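You operate a simulated robot arm through the tools that you are given. There is no shell and no other tool.

The job below is to be done with a simulated robot arm. You get a single attempt, and the scene is never put back.

JOB
Hang the green and yellow poles on the forks for their lengths.
Fine: they hang on the returns forks; raise the low guard first and lower it after; the other poles stay.

It is judged by the outcome, as a careful person would: the job done as asked, and still so three seconds after it is handed in. It fails if anything else is knocked over, pushed out of place, dropped, spilled or broken.

ROBOT AND FRAMES
A 7-joint arm with a fingered hand, fixed in place. Base frame: the origin is at the foot of the arm, x ahead of it, y to its left, z up. Readings come in m, degrees, newtons and seconds.
With the tool pointing down near the work surface it reaches from about 0.1 to 0.38 m from the base axis. Its first joint turns from -69.0 to 172.0 degrees. Payload 3.4 kg.
The TCP is the grasp point between the finger pads, 0.025 m short of the fingertips. In the tool frame z runs along the fingers and y along their closing line. The gripper opens to 0.088 m. The gripper's body begins 0.029 m behind the TCP. The gripper is a hand of 5 fingers: y runs from the thumb to the fingers, the wrist lies at [-0.013, -0.097, -0.162] in the tool frame.
Orientation is that of the tool frame in the base frame, as a unit quaternion [w, x, y, z]. With the fingers straight down and the wrist toward the robot, the tool's x, y and z point along [0, 1, 0], [1, 0, 0] and [0, 0, -1] of the base frame.

CONTROLS
- The arm moves only by the tool drive_tool. Its argument "motion" is a list of rows, each an object of numbers (a shift or turn left out is 0): "tx", "ty", "tz": the shift along the tool's x, y, z in units of 40 mm (1.0 is 40 mm); "rx", "ry", "rz": the turn, a rotation vector about the tool's x, y, z in units of 6 degrees (1.0 is 6 degrees). In form: [{"tx": .., "ty": .., "tz": .., "rx": .., "ry": .., "rz": ..}, ...]. A call has 1 to 20 rows; each row shifts and turns the commanded pose from where the row before left it, along the tool's axes as they then stand. A call with a number of a shift or a turn outside -1 to 1 is refused whole. Each row takes 0.2 s and may step no farther than 0.05 m and 8.6 degrees from the row before; otherwise, the whole call is refused. Where a pose cannot be reached the arm comes as near as it can. A force on the tool above 40 N (or 10 N above the force at the start of the call, whichever is more), or a blocked arm, ends the call early, and 0.2 s more pass. In this call time passes only in rows, and 0.2 s behind the last. It gives the time, the measured TCP pose, the force on the tool (base axes), the opening and the grip force at its end, in the units of the frame above (readings bear some noise), with the torque about the TCP (base axes, N m) and any sound that the robot's microphone picked up.
- Cameras (640 x 400 px; columns grow to the right, rows downward): "scene" is fixed at [0.3984, -0.6503, 1.6393]; the picture's right is [0.98, -0.21, 0.00], its down [-0.09, -0.43, -0.90] and it looks along [0.19, 0.88, -0.44] (base axes); focal length 330 px, centre (320, 200). "wrist" rides on the gripper at [0.059, -0.079, -0.105] in the tool frame; the picture's right is [-0.73, 0.32, -0.61], its down [-0.62, -0.68, 0.38] and it looks along [-0.29, 0.66, 0.70] (tool axes); focal length 234 px, centre (320, 200). There is no depth. A picture from a camera that has moved, and an enlarged one, comes with that camera's place and axes in the base frame and with its lens.
- snapshot(camera): a new picture of that camera. It takes no simulated time.
- slide_trunk(by): slides the trunk up (or, below 0, down) by that many m; the arm rides with it, the base frame stays. It gives what a move gives, with no picture.
- finger_targets(index, middle, ring, little, thumb_bend, thumb_turn): sets how far each is bent, from 0 (flat) to 1 (curled in); at 0.3 the hand is open as for a grip, at 0.7 the pads meet at the TCP. One left out holds its place. A second passes; each finger stops where it meets its share of the squeeze, and holds until it gets a number again. It is the only way to open and close the hand. It gives what a move gives, with no picture; readings hold the bend of each and the force on index, middle, ring, little, thumb and palm. thumb_turn goes from beside the hand (0) to across from the fingers (1), as for a grip.
- close_up(camera, box): a new picture of the part [left, top, right, bottom] of that camera's present view, enlarged. It takes no simulated time.
- close_job(): hands the job in; it is judged then, once.

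Nothing tells you positions but the pictures and the camera data. Unless the task says otherwise, let go and move clear before handing in.

The tools are called after "Emit:" by a JSON object that holds its "method" and its "body". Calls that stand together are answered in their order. drive_tool: Moves the arm, as the interface text tells. Its arguments: {"type":"object","properties":{"motion":{"type":"array"}},"required":["motion"]} The other tools are called the same way: slide_trunk (by) slides the trunk up or down; finger_targets (index, middle, ring, little, thumb_bend, thumb_turn) moves the fingers one by one; snapshot (camera) takes a picture; close_up (camera, box) takes an enlarged picture of a part of a camera's view; close_job () hands the job in.

At the start:

```text
time_s: 0.0
eef_pos: [0.3116, 0.1201, 1.3788]
tcp_rot: [-0.001, 0.708, 0.707, 0.0]
wrist_force: [0.4, -0.1, 0.4]
torque: [0.03, -0.02, -0.03]
width: 0.0878
grip_force: 0.1
shape: jaw
bend: [0.3, 0.3, 0.3, 0.3, 0.3, 0.98]
finger forces: [0.2, 0.0, 0.0, 0.1, 0.0, 0.1]
trunk travel left (down, up): [-0.725, 0.215]
```

scene: 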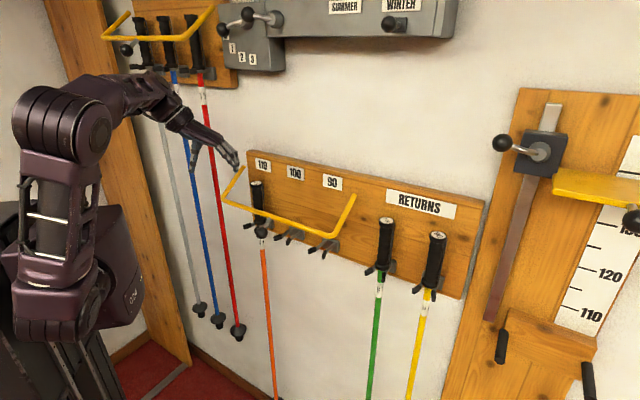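
wrist: 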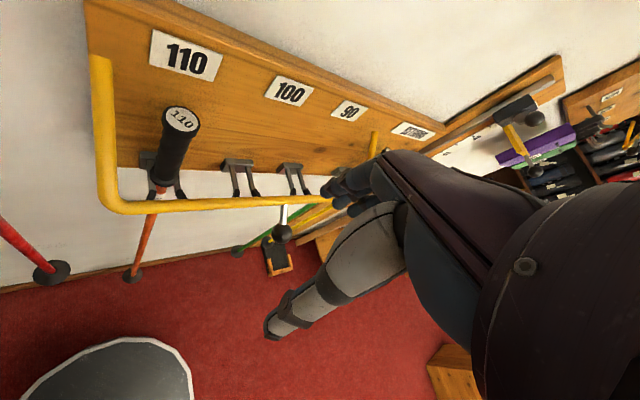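

I see a wall with a low board (forks labelled 110, 100, 90, and two returns forks holding the green and yellow poles) and a yellow guard bar in front of the length forks. I'll take enlarged pictures before moving anything.

Emit:
{"method": "close_up", "body": {"camera": "scene", "box": [210, 140, 370, 260]}}

Emit:
{"method": "close_up", "body": {"camera": "scene", "box": [340, 180, 500, 300]}}

Emit:
{"method": "close_up", "body": {"camera": "scene", "box": [90, 0, 290, 130]}}

Emit:
{"method": "close_up", "body": {"camera": "wrist", "box": [80, 0, 400, 240]}}

Emit:
{"method": "close_up", "body": {"camera": "scene", "box": [470, 80, 640, 400]}}

```text
3.33 times, centred on (290, 200) of scene
camera zoom: at [0.3984, -0.6503, 1.6393], right [0.98, -0.21, 0.0], down [-0.09, -0.43, -0.9], along [0.19, 0.88, -0.44], focal length 1100 px, centre (420, 200)
```

zoom: 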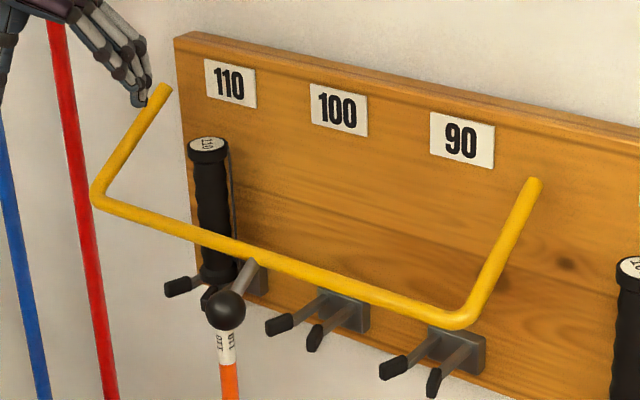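

```text
3.33 times, centred on (420, 240) of scene
camera zoom: at [0.3984, -0.6503, 1.6393], right [0.98, -0.21, 0.0], down [-0.09, -0.43, -0.9], along [0.19, 0.88, -0.44], focal length 1100 px, centre (-13, 67)
```

zoom: 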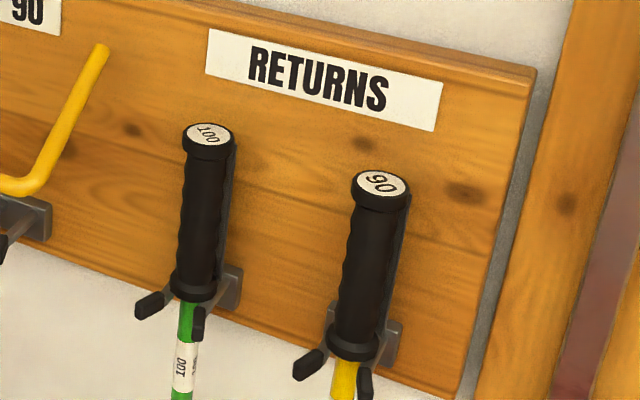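

```text
3.08 times, centred on (190, 65) of scene
camera zoom: at [0.3984, -0.6503, 1.6393], right [0.98, -0.21, 0.0], down [-0.09, -0.43, -0.9], along [0.19, 0.88, -0.44], focal length 1016 px, centre (720, 615)
```

zoom: 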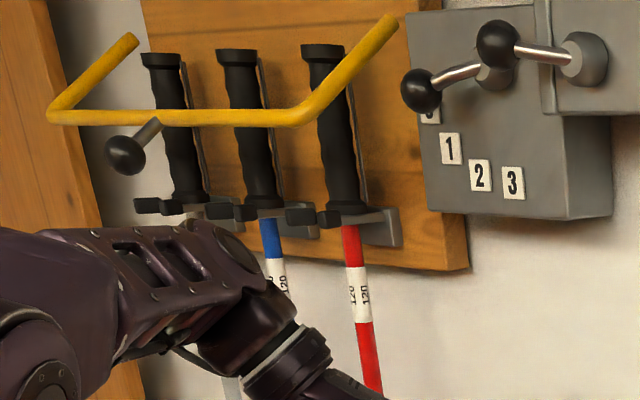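

```text
1.67 times, centred on (240, 120) of wrist
camera zoom: at [0.2334, 0.1784, 1.4838], right [0.32, -0.73, 0.61], down [-0.68, -0.62, -0.38], along [0.66, -0.29, -0.7], focal length 390 px, centre (453, 333)
```

zoom: 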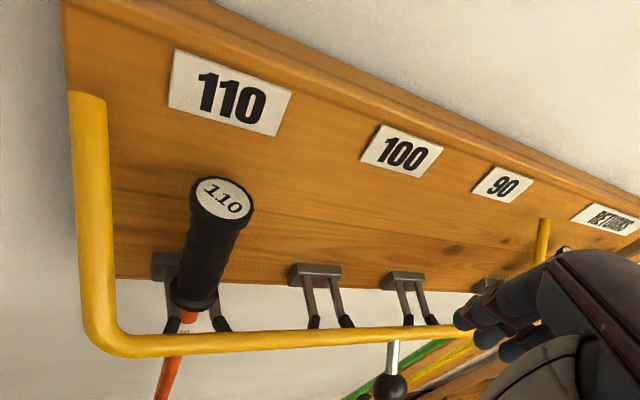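

```text
1.25 times, centred on (555, 240) of scene
camera zoom: at [0.3984, -0.6503, 1.6393], right [0.98, -0.21, 0.0], down [-0.09, -0.43, -0.9], along [0.19, 0.88, -0.44], focal length 413 px, centre (26, 150)
```

zoom: 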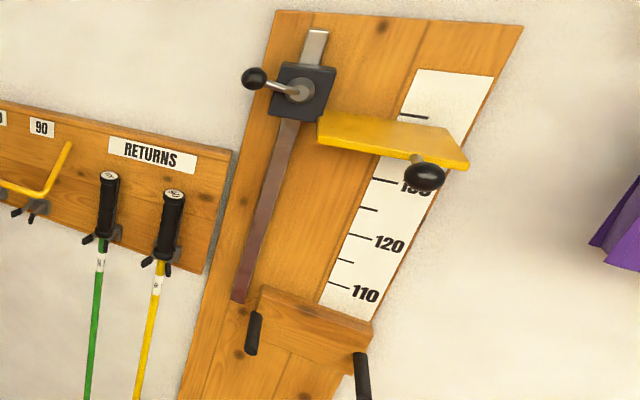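

The low board runs about 45° across in front of the arm. By triangulation, forks 110, 100 and 90 are about 0.12 m apart, the guard knob is near (0.405, 0.091, 1.195), the green cap is near (0.69, -0.02, 1.25) and the yellow cap is near (0.78, -0.105, 1.25). I'll zoom further to check the labels, the fork shape and the guard before moving.

Emit:
{"method": "close_up", "body": {"camera": "scene", "box": [360, 210, 456, 330]}}

Emit:
{"method": "close_up", "body": {"camera": "scene", "box": [410, 270, 450, 310]}}

Emit:
{"method": "close_up", "body": {"camera": "scene", "box": [240, 200, 340, 265]}}

Emit:
{"method": "close_up", "body": {"camera": "scene", "box": [0, 60, 250, 360]}}

Emit:
{"method": "close_up", "body": {"camera": "wrist", "box": [130, 90, 350, 230]}}

```text
3.33 times, centred on (408, 270) of scene
camera zoom: at [0.3984, -0.6503, 1.6393], right [0.98, -0.21, 0.0], down [-0.09, -0.43, -0.9], along [0.19, 0.88, -0.44], focal length 1100 px, centre (27, -33)
```

zoom: 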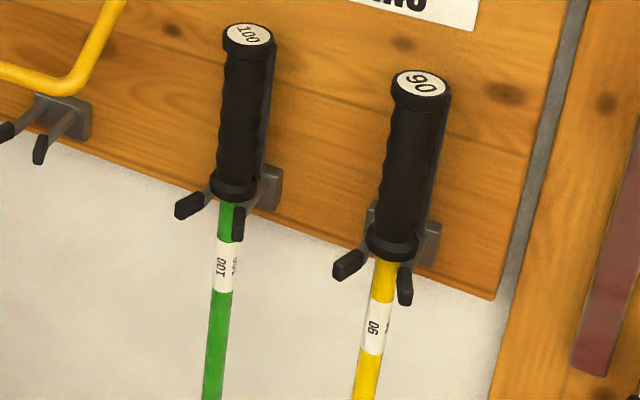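

```text
10.00 times, centred on (430, 290) of scene
camera zoom: at [0.3984, -0.6503, 1.6393], right [0.98, -0.21, 0.0], down [-0.09, -0.43, -0.9], along [0.19, 0.88, -0.44], focal length 3301 px, centre (-780, -700)
```

zoom: 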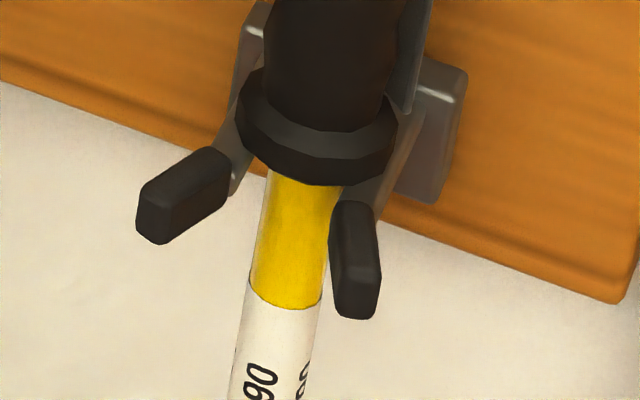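

```text
6.15 times, centred on (290, 232) of scene
camera zoom: at [0.3984, -0.6503, 1.6393], right [0.98, -0.21, 0.0], down [-0.09, -0.43, -0.9], along [0.19, 0.88, -0.44], focal length 2032 px, centre (505, 0)
```

zoom: 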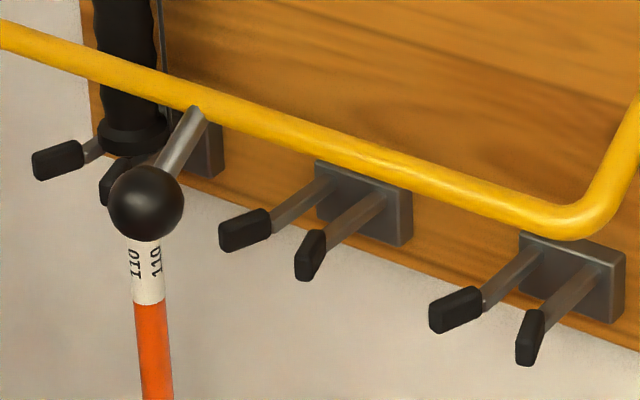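

```text
1.33 times, centred on (125, 210) of scene
camera zoom: at [0.3984, -0.6503, 1.6393], right [0.98, -0.21, 0.0], down [-0.09, -0.43, -0.9], along [0.19, 0.88, -0.44], focal length 440 px, centre (580, 187)
```

zoom: 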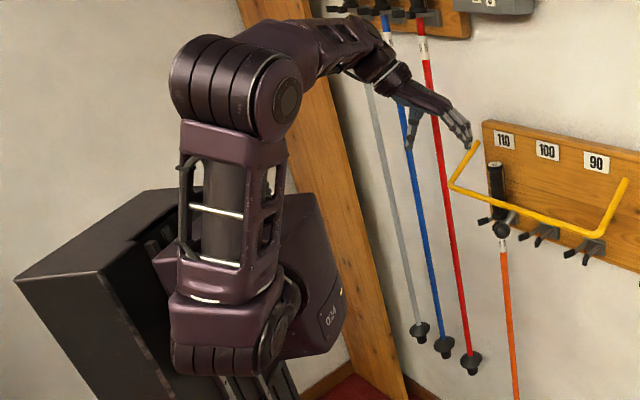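

```text
2.86 times, centred on (240, 160) of wrist
camera zoom: at [0.2334, 0.1784, 1.4838], right [0.32, -0.73, 0.61], down [-0.68, -0.62, -0.38], along [0.66, -0.29, -0.7], focal length 669 px, centre (549, 314)
```

zoom: 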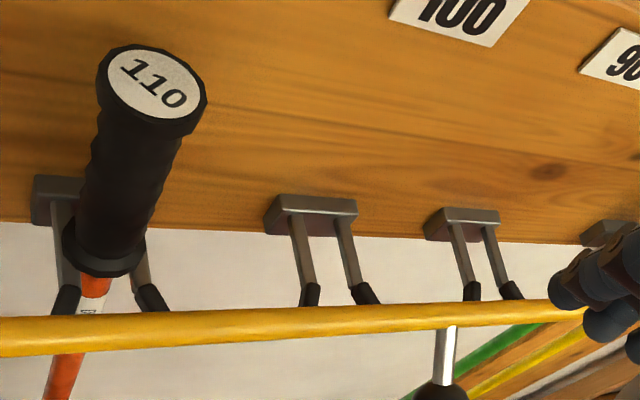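

Labels agree: green is 100 on both cap and shaft, and yellow is 90 on both. I'll leave the orange 110 pole and the upper rack alone. I'm turning the hand so its closing line runs along the board, then tilting it toward the wall at a safe height.

Emit:
{"method": "drive_tool", "body": {"motion": [{"rz": 0.925}, {"rz": 0.925}, {"rz": 0.925}, {"rz": 0.925}, {"rz": 0.925}, {"rz": 0.925}, {"rz": 0.925}, {"rz": 0.925}]}}

```text
time_s: 1.8
eef_pos: [0.364, 0.1031, 1.3029]
tcp_rot: [-0.006, 0.923, 0.385, 0.002]
wrist_force: [0.2, 0.2, 1.1]
torque: [0.0, 0.01, 0.0]
width: 0.0879
grip_force: 0.0
shape: jaw
bend: [0.3, 0.3, 0.3, 0.3, 0.3, 0.98]
finger forces: [0.0, 0.0, 0.0, 0.0, 0.1, 0.1]
out of reach, approached as far as the arm can: row 2, 3, 4, 5, 6, 7, 8
trunk travel left (down, up): [-0.725, 0.215]
```

The arm couldn't hold that pose at this height, so the hand moved to (0.364, 0.103, 1.303). I'll look at where it is before continuing.

Emit:
{"method": "snapshot", "body": {"camera": "scene"}}

Emit:
{"method": "snapshot", "body": {"camera": "wrist"}}

```text
taken
```

scene: 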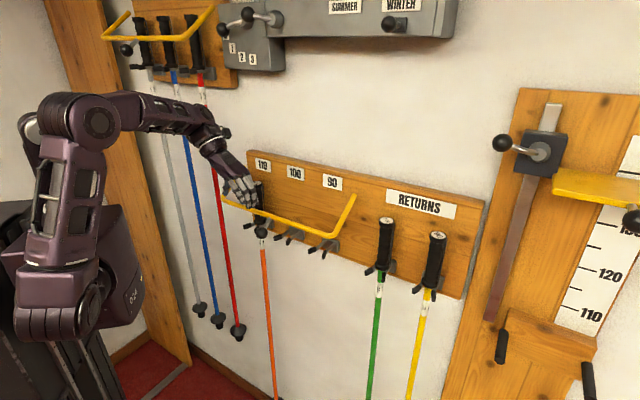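

```text
taken
camera wrist: at [0.3496, 0.2003, 1.4097], right [-0.28, -0.75, 0.6], down [-0.92, 0.04, -0.38], along [0.26, -0.66, -0.71], focal length 234 px, centre (320, 200)
```

wrist: 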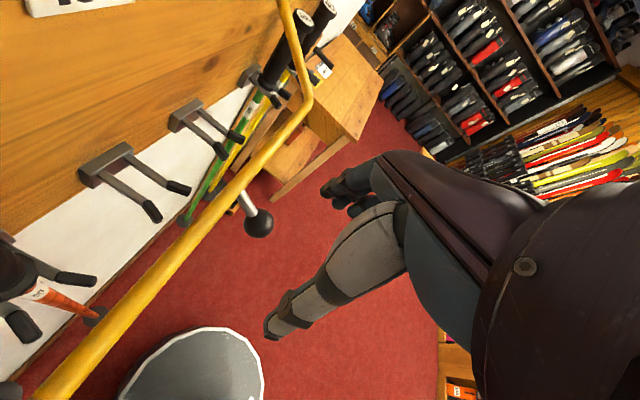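

The hand is clear of the guard, and this wrist view shows the forks well. I'll tilt the tool toward the wall, which should suit the wrist better, in a few careful rows.

Emit:
{"method": "drive_tool", "body": {"motion": [{"ry": 0.9}, {"ry": 0.9}, {"ry": 0.9}, {"ry": 0.9}]}}

```text
time_s: 2.8
eef_pos: [0.363, 0.1054, 1.3018]
tcp_rot: [-0.073, 0.905, 0.381, 0.173]
wrist_force: [0.1, 0.2, -0.1]
torque: [-0.04, 0.01, -0.02]
width: 0.0877
grip_force: 0.0
shape: jaw
bend: [0.3, 0.3, 0.3, 0.3, 0.3, 0.98]
finger forces: [0.0, 0.0, 0.0, 0.1, 0.0, 0.1]
trunk travel left (down, up): [-0.725, 0.215]
```

Emit:
{"method": "drive_tool", "body": {"motion": [{"ry": 0.975}, {"ry": 0.975}, {"ry": 0.975}, {"ry": 0.975}]}}

Emit:
{"method": "snapshot", "body": {"camera": "scene"}}

Emit:
{"method": "snapshot", "body": {"camera": "wrist"}}

```text
time_s: 3.8
eef_pos: [0.3629, 0.1062, 1.3006]
tcp_rot: [-0.15, 0.851, 0.358, 0.354]
wrist_force: [-0.6, -0.2, -0.2]
torque: [0.02, -0.01, 0.03]
width: 0.0877
grip_force: 0.1
shape: jaw
bend: [0.3, 0.3, 0.3, 0.3, 0.3, 0.98]
finger forces: [0.0, 0.0, 0.0, 0.1, 0.1, 0.0]
trunk travel left (down, up): [-0.725, 0.215]
```

```text
taken
```

scene: 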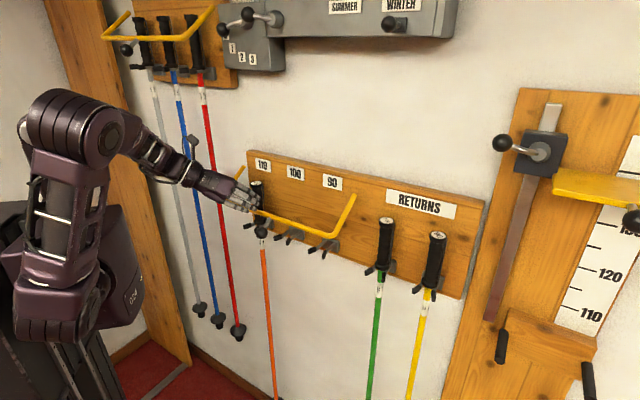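

```text
taken
camera wrist: at [0.2838, 0.1359, 1.4166], right [-0.43, -0.9, -0.09], down [-0.6, 0.36, -0.71], along [0.67, -0.25, -0.7], focal length 234 px, centre (320, 200)
```

wrist: 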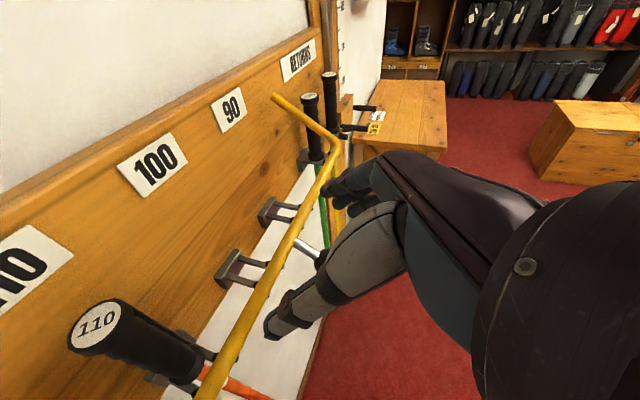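

Emit:
{"method": "close_up", "body": {"camera": "scene", "box": [170, 130, 330, 250]}}

Emit:
{"method": "close_up", "body": {"camera": "wrist", "box": [220, 120, 480, 360]}}

```text
3.33 times, centred on (250, 190) of scene
camera zoom: at [0.3984, -0.6503, 1.6393], right [0.98, -0.21, 0.0], down [-0.09, -0.43, -0.9], along [0.19, 0.88, -0.44], focal length 1100 px, centre (553, 233)
```

zoom: 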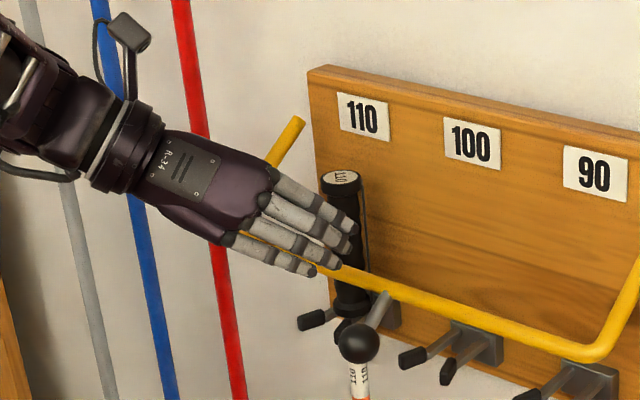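

```text
1.67 times, centred on (350, 240) of wrist
camera zoom: at [0.2838, 0.1359, 1.4166], right [-0.43, -0.9, -0.09], down [-0.6, 0.36, -0.71], along [0.67, -0.25, -0.7], focal length 390 px, centre (270, 133)
```

zoom: 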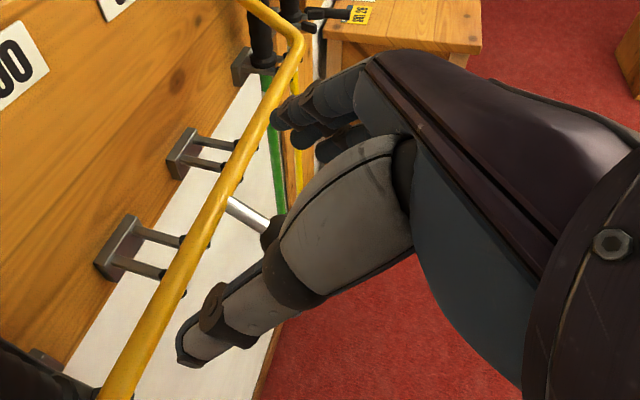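

The fingers sit from slightly above the TCP to about 5 cm below it along tool x, with the thumb opposite the index and middle. I'm moving to a pre-grasp about 8 cm back from the guard knob along the tool axis.

Emit:
{"method": "drive_tool", "body": {"motion": [{"tx": -0.5, "ty": 0.34, "tz": 0.06}, {"tx": -0.52, "ty": 0.34, "tz": 0.06}, {"tx": -0.52, "ty": 0.34, "tz": 0.06}]}}

Emit:
{"method": "snapshot", "body": {"camera": "scene"}}

Emit:
{"method": "snapshot", "body": {"camera": "wrist"}}

```text
time_s: 4.6
eef_pos: [0.3675, 0.0493, 1.2531]
tcp_rot: [-0.148, 0.852, 0.358, 0.353]
wrist_force: [0.3, 0.0, 0.0]
torque: [0.0, -0.01, -0.01]
width: 0.0877
grip_force: 0.0
shape: jaw
bend: [0.3, 0.3, 0.3, 0.3, 0.3, 0.98]
finger forces: [0.0, 0.1, 0.0, 0.0, 0.0, 0.0]
trunk travel left (down, up): [-0.725, 0.215]
```

```text
taken
```

scene: 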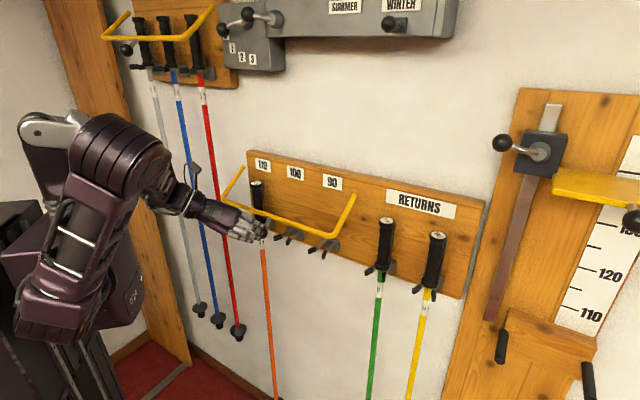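

```text
taken
camera wrist: at [0.2872, 0.08, 1.3683], right [-0.43, -0.9, -0.09], down [-0.61, 0.36, -0.71], along [0.67, -0.25, -0.7], focal length 234 px, centre (320, 200)
```

wrist: 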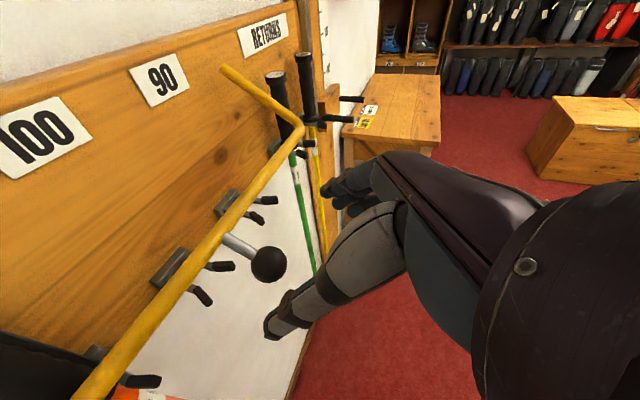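

The knob lies straight ahead of the grasp point, about 8 cm along the tool axis. I'm advancing onto it.

Emit:
{"method": "drive_tool", "body": {"motion": [{"tz": 0.49}, {"tz": 0.49}, {"tz": 0.49}, {"tz": 0.45}]}}

Emit:
{"method": "close_up", "body": {"camera": "scene", "box": [190, 150, 350, 270]}}

Emit:
{"method": "snapshot", "body": {"camera": "wrist"}}

```text
time_s: 5.6
eef_pos: [0.4035, 0.0884, 1.1976]
tcp_rot: [-0.149, 0.852, 0.357, 0.353]
wrist_force: [0.9, -0.6, 0.5]
torque: [-0.01, -0.02, 0.0]
width: 0.0877
grip_force: 0.1
shape: jaw
bend: [0.3, 0.3, 0.3, 0.3, 0.3, 0.98]
finger forces: [0.0, 0.1, 0.0, 0.0, 0.0, 0.0]
trunk travel left (down, up): [-0.725, 0.215]
```

```text
3.33 times, centred on (270, 210) of scene
camera zoom: at [0.3984, -0.6503, 1.6393], right [0.98, -0.21, 0.0], down [-0.09, -0.43, -0.9], along [0.19, 0.88, -0.44], focal length 1100 px, centre (487, 167)
```

zoom: 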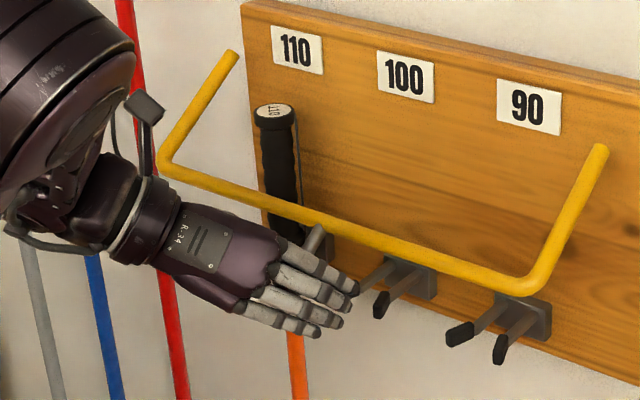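

```text
taken
camera wrist: at [0.3253, 0.1205, 1.3131], right [-0.43, -0.9, -0.08], down [-0.61, 0.35, -0.71], along [0.67, -0.25, -0.7], focal length 234 px, centre (320, 200)
```

wrist: 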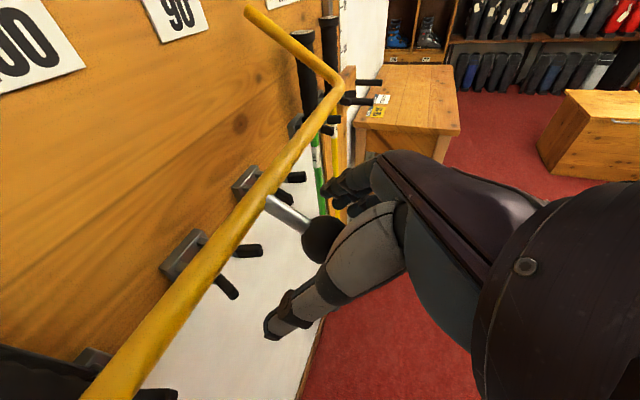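

The knob sits between the thumb and fingers. I'm closing index, middle and thumb on it.

Emit:
{"method": "finger_targets", "body": {"index": 0.62, "middle": 0.62, "thumb_bend": 0.62}}

Emit:
{"method": "snapshot", "body": {"camera": "wrist"}}

Emit:
{"method": "close_up", "body": {"camera": "scene", "box": [190, 150, 350, 270]}}

```text
time_s: 6.6
eef_pos: [0.4044, 0.0883, 1.1966]
tcp_rot: [-0.149, 0.852, 0.358, 0.352]
wrist_force: [3.0, -2.4, -0.8]
torque: [-0.04, -0.02, -0.07]
width: 0.0193
grip_force: 2.3
shape: fingers
bend: [0.59, 0.6, 0.3, 0.3, 0.62, 0.98]
finger forces: [2.4, 1.3, 0.0, 0.0, 0.1, 0.1]
trunk travel left (down, up): [-0.725, 0.215]
```

```text
taken
camera wrist: at [0.3253, 0.1189, 1.3134], right [-0.43, -0.9, -0.08], down [-0.61, 0.36, -0.71], along [0.67, -0.25, -0.7], focal length 234 px, centre (320, 200)
```

wrist: 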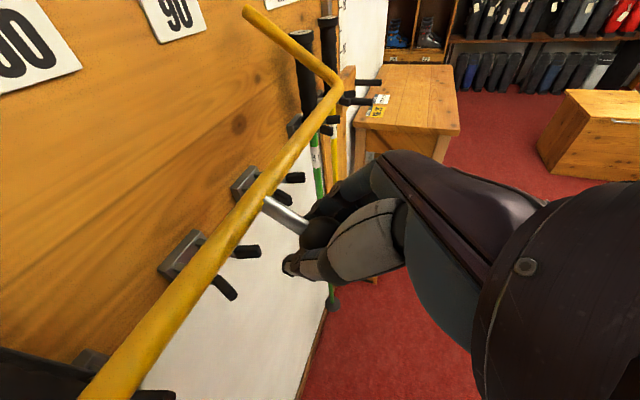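

```text
3.33 times, centred on (270, 210) of scene
camera zoom: at [0.3984, -0.6503, 1.6393], right [0.98, -0.21, 0.0], down [-0.09, -0.43, -0.9], along [0.19, 0.88, -0.44], focal length 1100 px, centre (487, 167)
```

zoom: 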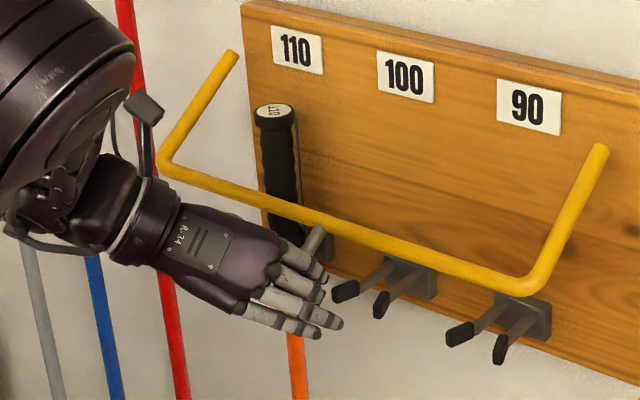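

Emit:
{"method": "finger_targets", "body": {"index": 0.68, "middle": 0.68, "thumb_bend": 0.75}}

```text
time_s: 7.6
eef_pos: [0.4039, 0.0883, 1.1973]
tcp_rot: [-0.149, 0.852, 0.357, 0.352]
wrist_force: [1.8, -2.3, -1.9]
torque: [-0.07, -0.08, -0.02]
width: 0.014
grip_force: 8.2
shape: fingers
bend: [0.6, 0.62, 0.3, 0.3, 0.67, 0.97]
finger forces: [5.8, 3.5, 0.1, 0.0, 7.4, 0.0]
trunk travel left (down, up): [-0.725, 0.215]
```

The grip on the knob is good. I'm starting to raise the guard along its arc about the hinge, near z 1.29 at the board, in small steps while watching the force.

Emit:
{"method": "drive_tool", "body": {"motion": [{"tx": 0.07, "tz": -0.29}, {"tx": 0.084, "tz": -0.288}, {"tx": 0.11, "tz": -0.277}, {"tx": 0.123, "tz": -0.271}, {"tx": 0.15, "tz": -0.26}, {"tx": 0.158, "tz": -0.253}]}}

Emit:
{"method": "close_up", "body": {"camera": "scene", "box": [190, 130, 370, 265]}}

Emit:
{"method": "snapshot", "body": {"camera": "wrist"}}

```text
time_s: 9.0
eef_pos: [0.3842, 0.0696, 1.2636]
tcp_rot: [-0.148, 0.852, 0.358, 0.353]
wrist_force: [0.4, -0.3, -4.2]
torque: [-0.06, 0.06, 0.04]
width: 0.0133
grip_force: 7.7
shape: fingers
bend: [0.6, 0.64, 0.3, 0.3, 0.68, 0.98]
finger forces: [5.4, 2.6, 0.0, 0.1, 6.9, 0.0]
trunk travel left (down, up): [-0.725, 0.215]
```

```text
2.96 times, centred on (280, 198) of scene
camera zoom: at [0.3984, -0.6503, 1.6393], right [0.98, -0.21, 0.0], down [-0.09, -0.43, -0.9], along [0.19, 0.88, -0.44], focal length 978 px, centre (438, 207)
```

zoom: 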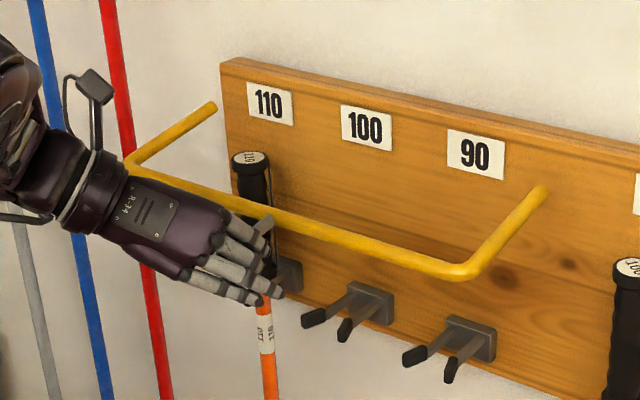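

```text
taken
camera wrist: at [0.3064, 0.1006, 1.3795], right [-0.43, -0.9, -0.08], down [-0.61, 0.36, -0.71], along [0.67, -0.25, -0.7], focal length 234 px, centre (320, 200)
```

wrist: 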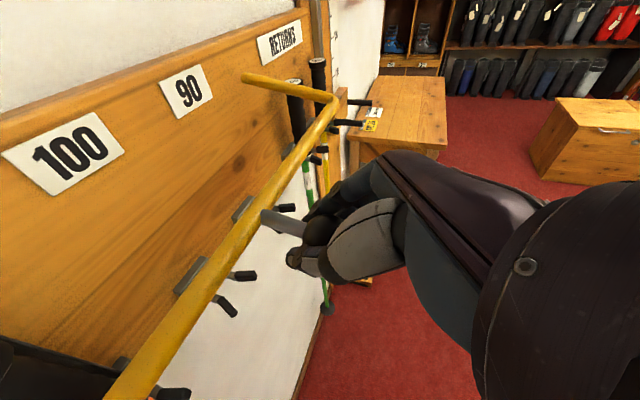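

The guard is rising smoothly with only about 4 N of load. I'm continuing along the arc.

Emit:
{"method": "drive_tool", "body": {"motion": [{"tx": 0.18, "tz": -0.24}, {"tx": 0.197, "tz": -0.225}, {"tx": 0.213, "tz": -0.21}, {"tx": 0.224, "tz": -0.198}, {"tx": 0.24, "tz": -0.18}, {"tx": 0.25, "tz": -0.163}, {"tx": 0.262, "tz": -0.145}, {"tx": 0.27, "tz": -0.126}, {"tx": 0.28, "tz": -0.107}, {"tx": 0.286, "tz": -0.088}]}}

Emit:
{"method": "close_up", "body": {"camera": "scene", "box": [190, 110, 370, 245]}}

Emit:
{"method": "snapshot", "body": {"camera": "wrist"}}

```text
time_s: 11.2
eef_pos: [0.4003, 0.0853, 1.3777]
tcp_rot: [-0.148, 0.852, 0.359, 0.352]
wrist_force: [2.4, 1.6, -7.4]
torque: [-0.03, 0.07, 0.05]
width: 0.0104
grip_force: 6.6
shape: fingers
bend: [0.61, 0.66, 0.3, 0.3, 0.69, 0.98]
finger forces: [5.2, 2.1, 0.0, 0.0, 6.5, 0.1]
trunk travel left (down, up): [-0.725, 0.215]
```

```text
2.96 times, centred on (280, 178) of scene
camera zoom: at [0.3984, -0.6503, 1.6393], right [0.98, -0.21, 0.0], down [-0.09, -0.43, -0.9], along [0.19, 0.88, -0.44], focal length 978 px, centre (438, 267)
```

zoom: 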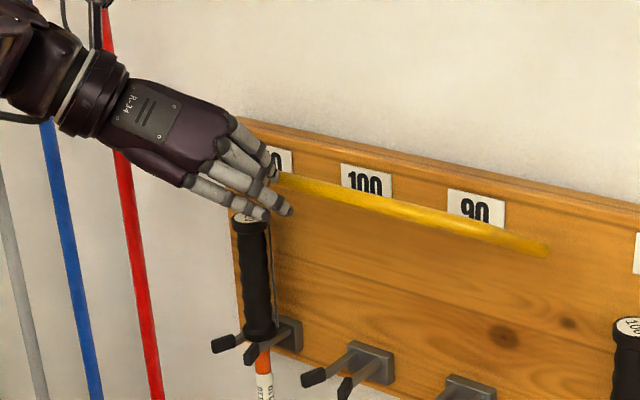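

```text
taken
camera wrist: at [0.3216, 0.1163, 1.4943], right [-0.43, -0.9, -0.08], down [-0.61, 0.35, -0.71], along [0.67, -0.26, -0.7], focal length 234 px, centre (320, 200)
```

wrist: 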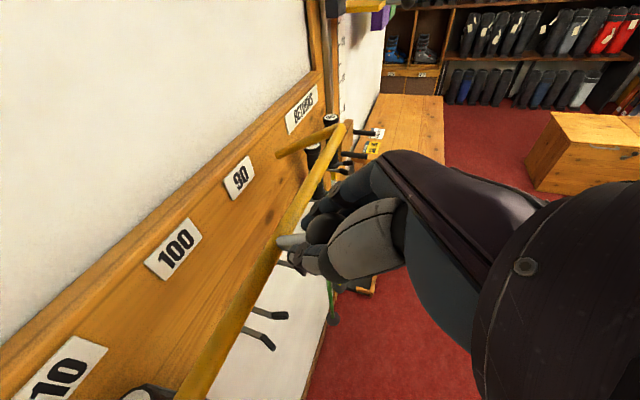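

Emit:
{"method": "drive_tool", "body": {"motion": [{"tx": 0.29, "tz": -0.068}, {"tx": 0.294, "tz": -0.048}, {"tx": 0.297, "tz": -0.027}, {"tx": 0.3, "tz": -0.006}, {"tx": 0.3, "tz": 0.015}, {"tx": 0.298, "tz": 0.036}]}}

Emit:
{"method": "close_up", "body": {"camera": "scene", "box": [190, 110, 370, 245]}}

Emit:
{"method": "snapshot", "body": {"camera": "wrist"}}

```text
time_s: 12.6
eef_pos: [0.4325, 0.1199, 1.4334]
tcp_rot: [-0.148, 0.852, 0.358, 0.353]
wrist_force: [0.9, -0.1, -0.5]
torque: [0.0, 0.0, 0.0]
width: 0.0
grip_force: 0.0
shape: fingers
bend: [0.67, 0.68, 0.3, 0.3, 0.74, 0.97]
finger forces: [0.1, 0.0, 0.0, 0.0, 0.1, 0.1]
trunk travel left (down, up): [-0.725, 0.215]
```

```text
2.96 times, centred on (280, 178) of scene
camera zoom: at [0.3984, -0.6503, 1.6393], right [0.98, -0.21, 0.0], down [-0.09, -0.43, -0.9], along [0.19, 0.88, -0.44], focal length 978 px, centre (438, 267)
```

zoom: 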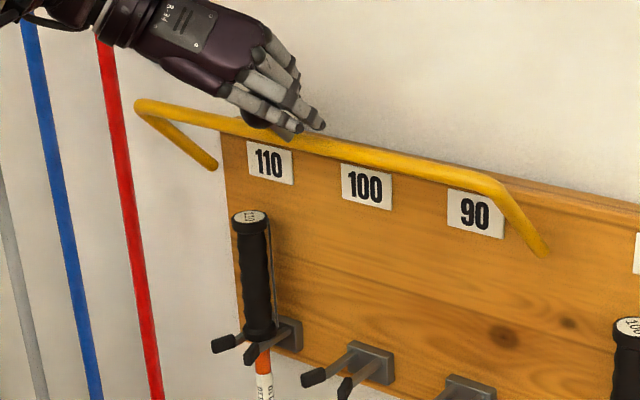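

```text
taken
camera wrist: at [0.3525, 0.1504, 1.549], right [-0.43, -0.9, -0.08], down [-0.6, 0.35, -0.71], along [0.67, -0.25, -0.7], focal length 234 px, centre (320, 200)
```

wrist: 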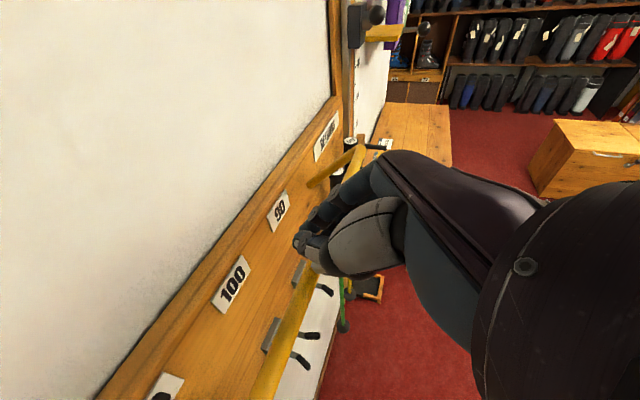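

The knob slipped out of the pinch with the guard at roughly 48° up. I'll wait a moment without moving to see whether the guard holds its position.

Emit:
{"method": "drive_tool", "body": {"motion": [{"tz": 0.0}, {"tz": 0.0}]}}

Emit:
{"method": "close_up", "body": {"camera": "scene", "box": [190, 110, 370, 245]}}

Emit:
{"method": "close_up", "body": {"camera": "scene", "box": [230, 115, 310, 175]}}

```text
time_s: 13.2
eef_pos: [0.4313, 0.1181, 1.4327]
tcp_rot: [-0.149, 0.852, 0.357, 0.353]
wrist_force: [-0.5, 0.2, 0.1]
torque: [-0.03, -0.01, -0.01]
width: 0.0
grip_force: 0.1
shape: fingers
bend: [0.67, 0.68, 0.3, 0.3, 0.74, 0.97]
finger forces: [0.0, 0.0, 0.0, 0.0, 0.0, 0.0]
trunk travel left (down, up): [-0.725, 0.215]
```

```text
2.96 times, centred on (280, 178) of scene
camera zoom: at [0.3984, -0.6503, 1.6393], right [0.98, -0.21, 0.0], down [-0.09, -0.43, -0.9], along [0.19, 0.88, -0.44], focal length 978 px, centre (438, 267)
```

zoom: 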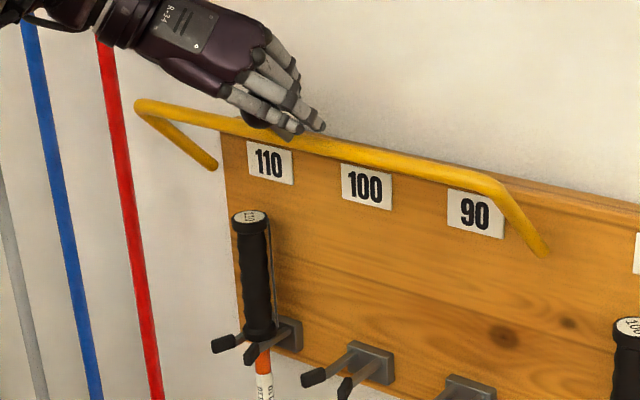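

```text
6.67 times, centred on (270, 145) of scene
camera zoom: at [0.3984, -0.6503, 1.6393], right [0.98, -0.21, 0.0], down [-0.09, -0.43, -0.9], along [0.19, 0.88, -0.44], focal length 2201 px, centre (653, 567)
```

zoom: 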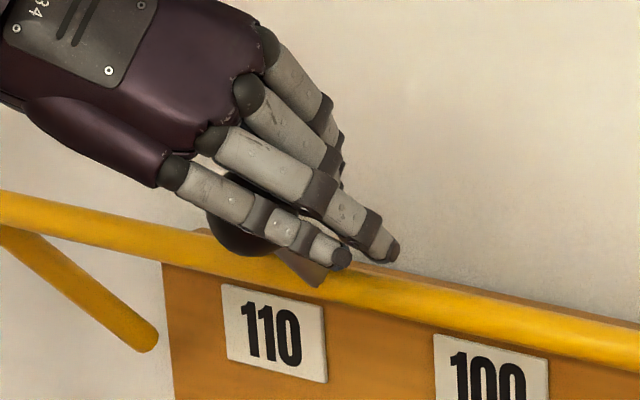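

The guard stays where it is left, so its hinge has friction. I'll open the hand, re-centre on the knob (about 2 cm toward tool −x), and grip more firmly to raise it the rest of the way.

Emit:
{"method": "finger_targets", "body": {"index": 0.3, "middle": 0.3, "thumb_bend": 0.3}}

Emit:
{"method": "snapshot", "body": {"camera": "wrist"}}

Emit:
{"method": "close_up", "body": {"camera": "scene", "box": [210, 105, 330, 195]}}

```text
time_s: 14.2
eef_pos: [0.4311, 0.1178, 1.4321]
tcp_rot: [-0.149, 0.851, 0.358, 0.353]
wrist_force: [-0.3, 0.0, 0.2]
torque: [0.0, -0.04, 0.03]
width: 0.0843
grip_force: 0.0
shape: fingers
bend: [0.3, 0.3, 0.3, 0.3, 0.3, 0.97]
finger forces: [0.0, 0.1, 0.1, 0.0, 0.0, 0.0]
trunk travel left (down, up): [-0.725, 0.215]
```

```text
taken
camera wrist: at [0.3527, 0.1493, 1.5486], right [-0.43, -0.9, -0.08], down [-0.61, 0.36, -0.71], along [0.67, -0.25, -0.7], focal length 234 px, centre (320, 200)
```

wrist: 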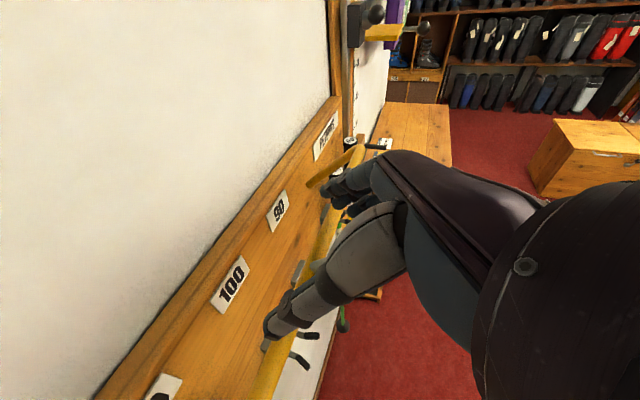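

```text
4.44 times, centred on (270, 150) of scene
camera zoom: at [0.3984, -0.6503, 1.6393], right [0.98, -0.21, 0.0], down [-0.09, -0.43, -0.9], along [0.19, 0.88, -0.44], focal length 1467 px, centre (542, 422)
```

zoom: 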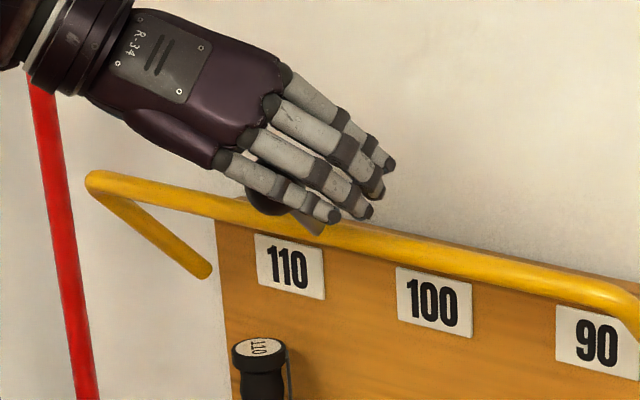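

Emit:
{"method": "drive_tool", "body": {"motion": [{"tx": -0.2}, {"tx": -0.2}, {"tx": -0.2}]}}

Emit:
{"method": "close_up", "body": {"camera": "wrist", "box": [220, 140, 440, 360]}}

Emit:
{"method": "close_up", "body": {"camera": "scene", "box": [210, 105, 330, 195]}}

```text
time_s: 15.0
eef_pos: [0.421, 0.1051, 1.4154]
tcp_rot: [-0.149, 0.851, 0.358, 0.353]
wrist_force: [-0.5, 0.2, 0.1]
torque: [-0.01, 0.0, -0.01]
width: 0.0845
grip_force: 0.1
shape: fingers
bend: [0.3, 0.3, 0.3, 0.3, 0.3, 0.97]
finger forces: [0.0, 0.0, 0.0, 0.0, 0.0, 0.1]
trunk travel left (down, up): [-0.725, 0.215]
```

```text
1.82 times, centred on (330, 250) of wrist
camera zoom: at [0.3409, 0.1366, 1.5312], right [-0.43, -0.9, -0.09], down [-0.61, 0.36, -0.71], along [0.67, -0.25, -0.7], focal length 426 px, centre (302, 109)
```

zoom: 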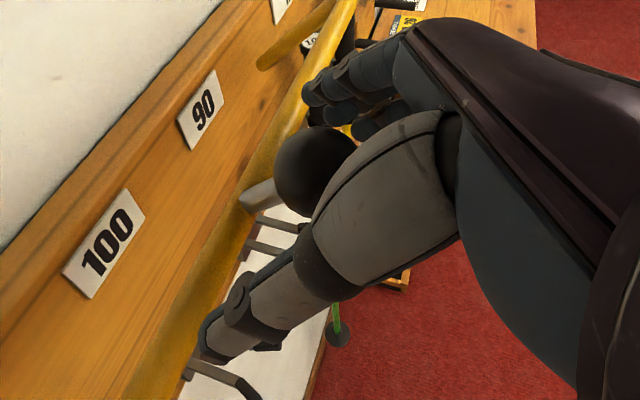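

```text
4.44 times, centred on (270, 150) of scene
camera zoom: at [0.3984, -0.6503, 1.6393], right [0.98, -0.21, 0.0], down [-0.09, -0.43, -0.9], along [0.19, 0.88, -0.44], focal length 1467 px, centre (542, 422)
```

zoom: 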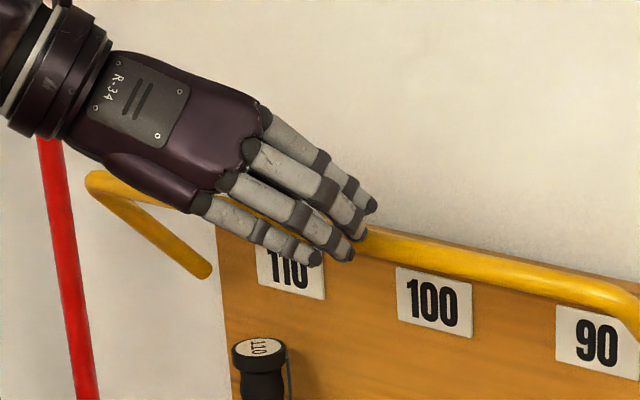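

Emit:
{"method": "finger_targets", "body": {"index": 0.78, "middle": 0.78, "thumb_bend": 0.82}}

Emit:
{"method": "finger_targets", "body": {"ring": 0.75}}

Emit:
{"method": "close_up", "body": {"camera": "wrist", "box": [220, 140, 440, 360]}}

```text
time_s: 16.0
eef_pos: [0.4223, 0.1055, 1.4144]
tcp_rot: [-0.148, 0.852, 0.358, 0.351]
wrist_force: [3.7, -0.9, -9.6]
torque: [-0.19, 0.03, -0.04]
width: 0.0006
grip_force: 20.1
shape: fingers
bend: [0.75, 0.73, 0.3, 0.3, 0.73, 0.97]
finger forces: [13.3, 12.4, 0.0, 0.0, 14.5, 0.0]
trunk travel left (down, up): [-0.725, 0.215]
```

```text
time_s: 17.0
eef_pos: [0.4236, 0.106, 1.414]
tcp_rot: [-0.149, 0.852, 0.357, 0.351]
wrist_force: [2.1, -1.1, -14.0]
torque: [-0.22, 0.08, -0.03]
width: 0.0003
grip_force: 21.3
shape: fingers
bend: [0.75, 0.73, 0.75, 0.3, 0.73, 0.97]
finger forces: [13.5, 14.5, 0.0, 0.0, 14.3, 0.0]
trunk travel left (down, up): [-0.725, 0.215]
```

```text
1.82 times, centred on (330, 250) of wrist
camera zoom: at [0.3444, 0.1373, 1.5299], right [-0.43, -0.9, -0.08], down [-0.61, 0.35, -0.71], along [0.67, -0.25, -0.7], focal length 426 px, centre (302, 109)
```

zoom: 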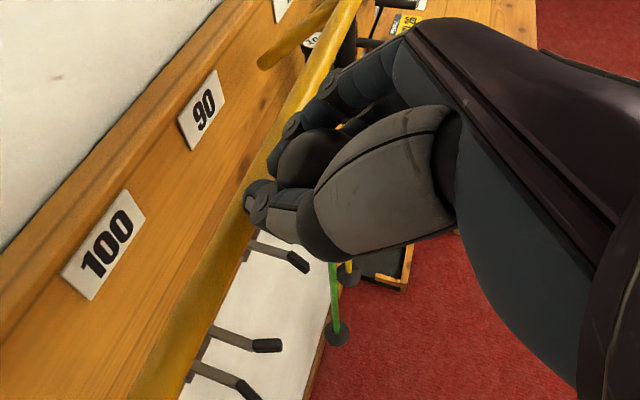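

The grip is now firm at about 20 N with the knob caged. I'm continuing the arc in small steps.

Emit:
{"method": "drive_tool", "body": {"motion": [{"tx": 0.292, "tz": 0.019}, {"tx": 0.292, "tz": 0.037}, {"tx": 0.286, "tz": 0.06}, {"tx": 0.283, "tz": 0.078}]}}

Emit:
{"method": "close_up", "body": {"camera": "scene", "box": [190, 90, 370, 225]}}

Emit:
{"method": "close_up", "body": {"camera": "wrist", "box": [220, 140, 440, 360]}}

```text
time_s: 17.5
eef_pos: [0.4267, 0.1076, 1.4169]
tcp_rot: [-0.146, 0.857, 0.356, 0.343]
wrist_force: [-3.1, -10.6, -16.6]
torque: [-0.16, 0.04, -0.19]
width: 0.0003
grip_force: 22.3
shape: fingers
bend: [0.76, 0.73, 0.74, 0.3, 0.75, 0.96]
finger forces: [10.3, 14.3, 13.0, 0.0, 6.4, 0.1]
trunk travel left (down, up): [-0.725, 0.215]
stopped in row 2: the force on the tool passed its limit at 44 N (the readings are from after the stop); the commanded pose is now the measured one
```

```text
2.96 times, centred on (280, 158) of scene
camera zoom: at [0.3984, -0.6503, 1.6393], right [0.98, -0.21, 0.0], down [-0.09, -0.43, -0.9], along [0.19, 0.88, -0.44], focal length 978 px, centre (438, 326)
```

zoom: 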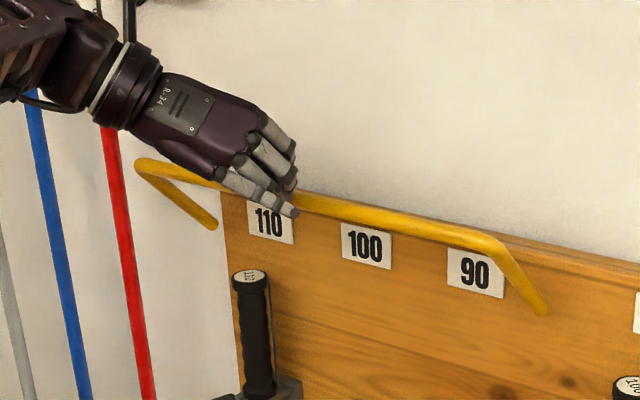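

```text
1.82 times, centred on (330, 250) of wrist
camera zoom: at [0.3497, 0.1409, 1.5339], right [-0.43, -0.9, -0.07], down [-0.62, 0.35, -0.7], along [0.66, -0.27, -0.71], focal length 426 px, centre (302, 109)
```

zoom: 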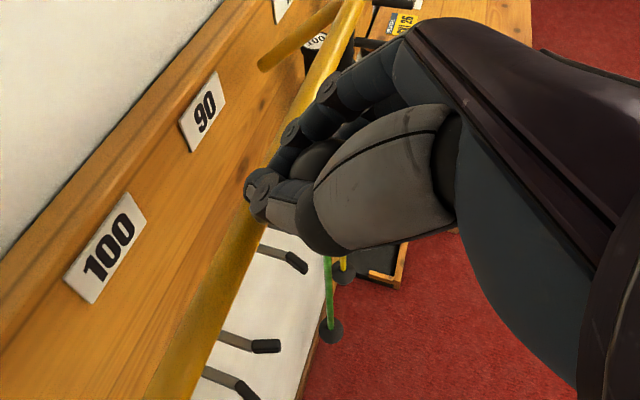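

The force limit tripped at the same guard angle where the knob slipped before, so that is its upper stop. The guard is fully raised and stays up, so I'm opening the hand to release it.

Emit:
{"method": "finger_targets", "body": {"index": 0.3, "middle": 0.3, "ring": 0.3, "little": 0.3, "thumb_bend": 0.3}}

Emit:
{"method": "close_up", "body": {"camera": "wrist", "box": [220, 140, 440, 360]}}

Emit:
{"method": "close_up", "body": {"camera": "scene", "box": [190, 90, 370, 225]}}

```text
time_s: 18.5
eef_pos: [0.4253, 0.1116, 1.4188]
tcp_rot: [-0.148, 0.855, 0.358, 0.346]
wrist_force: [0.0, 0.0, -0.1]
torque: [0.02, 0.0, 0.03]
width: 0.0844
grip_force: 0.0
shape: fingers
bend: [0.3, 0.3, 0.3, 0.3, 0.3, 0.97]
finger forces: [0.0, 0.0, 0.0, 0.1, 0.0, 0.0]
trunk travel left (down, up): [-0.725, 0.215]
```

```text
1.82 times, centred on (330, 250) of wrist
camera zoom: at [0.3481, 0.1445, 1.5357], right [-0.43, -0.9, -0.07], down [-0.61, 0.35, -0.71], along [0.66, -0.26, -0.7], focal length 426 px, centre (302, 109)
```

zoom: 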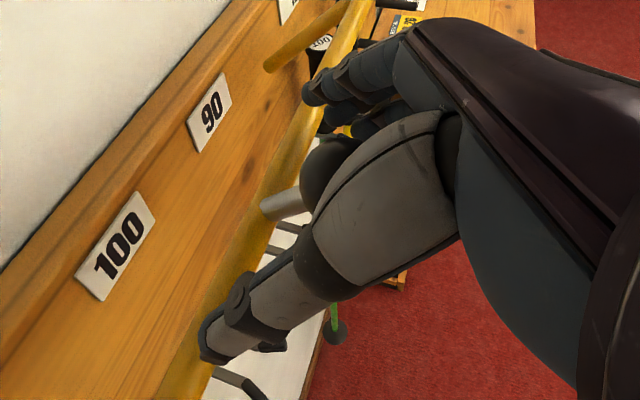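

```text
2.96 times, centred on (280, 158) of scene
camera zoom: at [0.3984, -0.6503, 1.6393], right [0.98, -0.21, 0.0], down [-0.09, -0.43, -0.9], along [0.19, 0.88, -0.44], focal length 978 px, centre (438, 326)
```

zoom: 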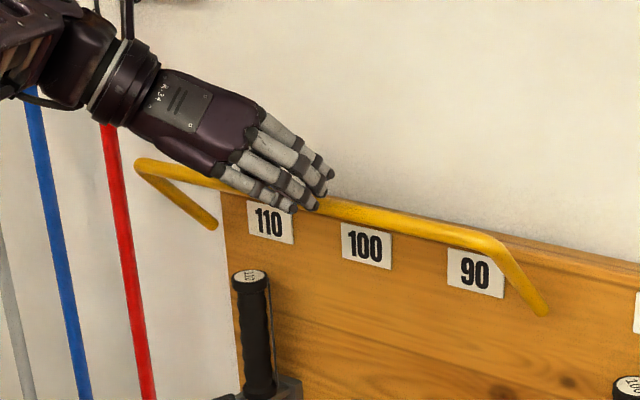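

The guard stays raised. I'm backing the hand straight out from the wall, clear of the knob.

Emit:
{"method": "drive_tool", "body": {"motion": [{"tx": -0.4, "tz": -0.4}, {"tx": -0.4, "tz": -0.4}, {"tx": -0.4, "tz": -0.4}, {"tx": -0.4, "tz": -0.4}, {"tx": -0.4, "tz": -0.4}]}}

Emit:
{"method": "snapshot", "body": {"camera": "scene"}}

Emit:
{"method": "snapshot", "body": {"camera": "wrist"}}

```text
time_s: 19.7
eef_pos: [0.3445, 0.0295, 1.4207]
tcp_rot: [-0.146, 0.855, 0.357, 0.347]
wrist_force: [-0.1, -0.1, -0.3]
torque: [0.0, -0.05, 0.01]
width: 0.0845
grip_force: 0.0
shape: fingers
bend: [0.3, 0.3, 0.3, 0.3, 0.3, 0.97]
finger forces: [0.0, 0.0, 0.0, 0.1, 0.0, 0.0]
trunk travel left (down, up): [-0.725, 0.215]
```

```text
taken
```

scene: 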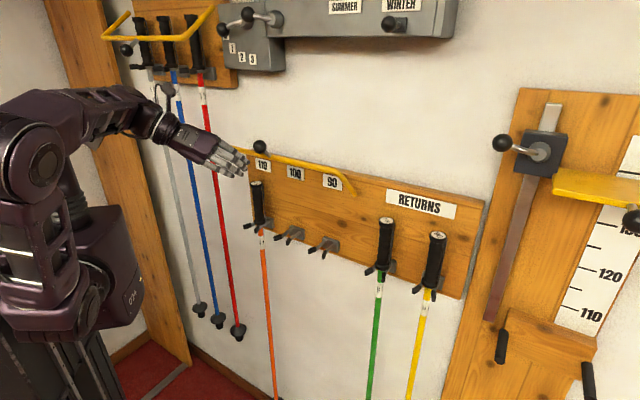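

```text
taken
camera wrist: at [0.2668, 0.0624, 1.5374], right [-0.43, -0.9, -0.07], down [-0.61, 0.35, -0.71], along [0.66, -0.26, -0.7], focal length 234 px, centre (320, 200)
```

wrist: 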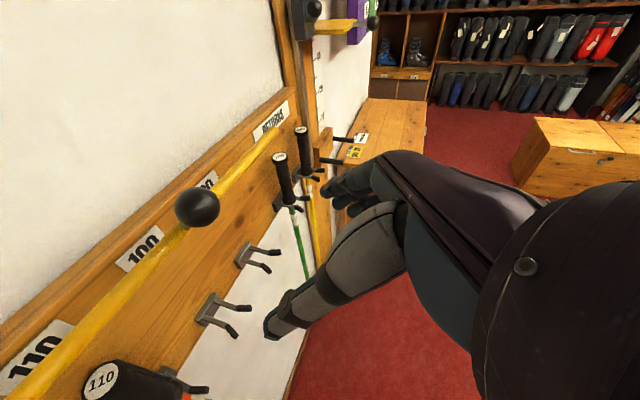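

Both targets are confirmed by triangulation: green cap at (0.693, -0.025, 1.253) and yellow cap at (0.779, -0.108, 1.255). I'm moving right and down in free space in front of the board, then levelling the hand toward the wall.

Emit:
{"method": "drive_tool", "body": {"motion": [{"tx": -0.37, "ty": 0.625, "tz": 0.38}, {"tx": -0.37, "ty": 0.625, "tz": 0.38}, {"tx": -0.37, "ty": 0.625, "tz": 0.38}, {"tx": -0.37, "ty": 0.625, "tz": 0.38}, {"tx": -0.37, "ty": 0.625, "tz": 0.38}, {"tx": -0.37, "ty": 0.625, "tz": 0.38}, {"tx": -0.37, "ty": 0.625, "tz": 0.38}, {"tx": -0.37, "ty": 0.625, "tz": 0.38}, {"ry": 0.954}, {"ry": 0.954}, {"ry": 0.954}, {"ry": 0.954}, {"ry": 0.954}, {"ry": 0.954}, {"ry": 0.954}, {"ry": 0.954}]}}

Emit:
{"method": "snapshot", "body": {"camera": "scene"}}

Emit:
{"method": "snapshot", "body": {"camera": "wrist"}}

```text
time_s: 23.1
eef_pos: [0.4854, -0.1219, 1.2786]
tcp_rot: [-0.278, 0.653, 0.29, 0.642]
wrist_force: [-0.2, -0.2, 0.2]
torque: [0.01, -0.03, -0.01]
width: 0.0845
grip_force: 0.0
shape: fingers
bend: [0.3, 0.3, 0.3, 0.3, 0.3, 0.97]
finger forces: [0.1, 0.0, 0.0, 0.0, 0.1, 0.0]
out of reach, approached as far as the arm can: row 15, 16
trunk travel left (down, up): [-0.725, 0.215]
```

```text
taken
```

scene: 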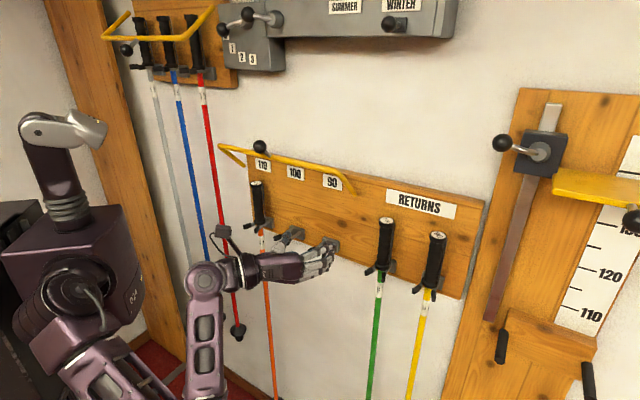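

```text
taken
camera wrist: at [0.3569, -0.1449, 1.3391], right [-0.18, -0.68, -0.71], down [-0.25, 0.73, -0.64], along [0.95, 0.06, -0.3], focal length 234 px, centre (320, 200)
```

wrist: 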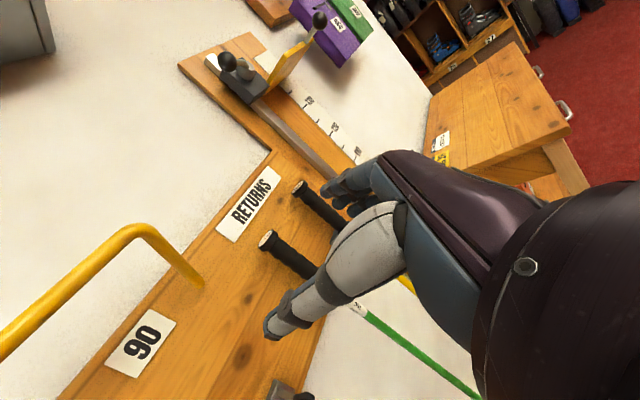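

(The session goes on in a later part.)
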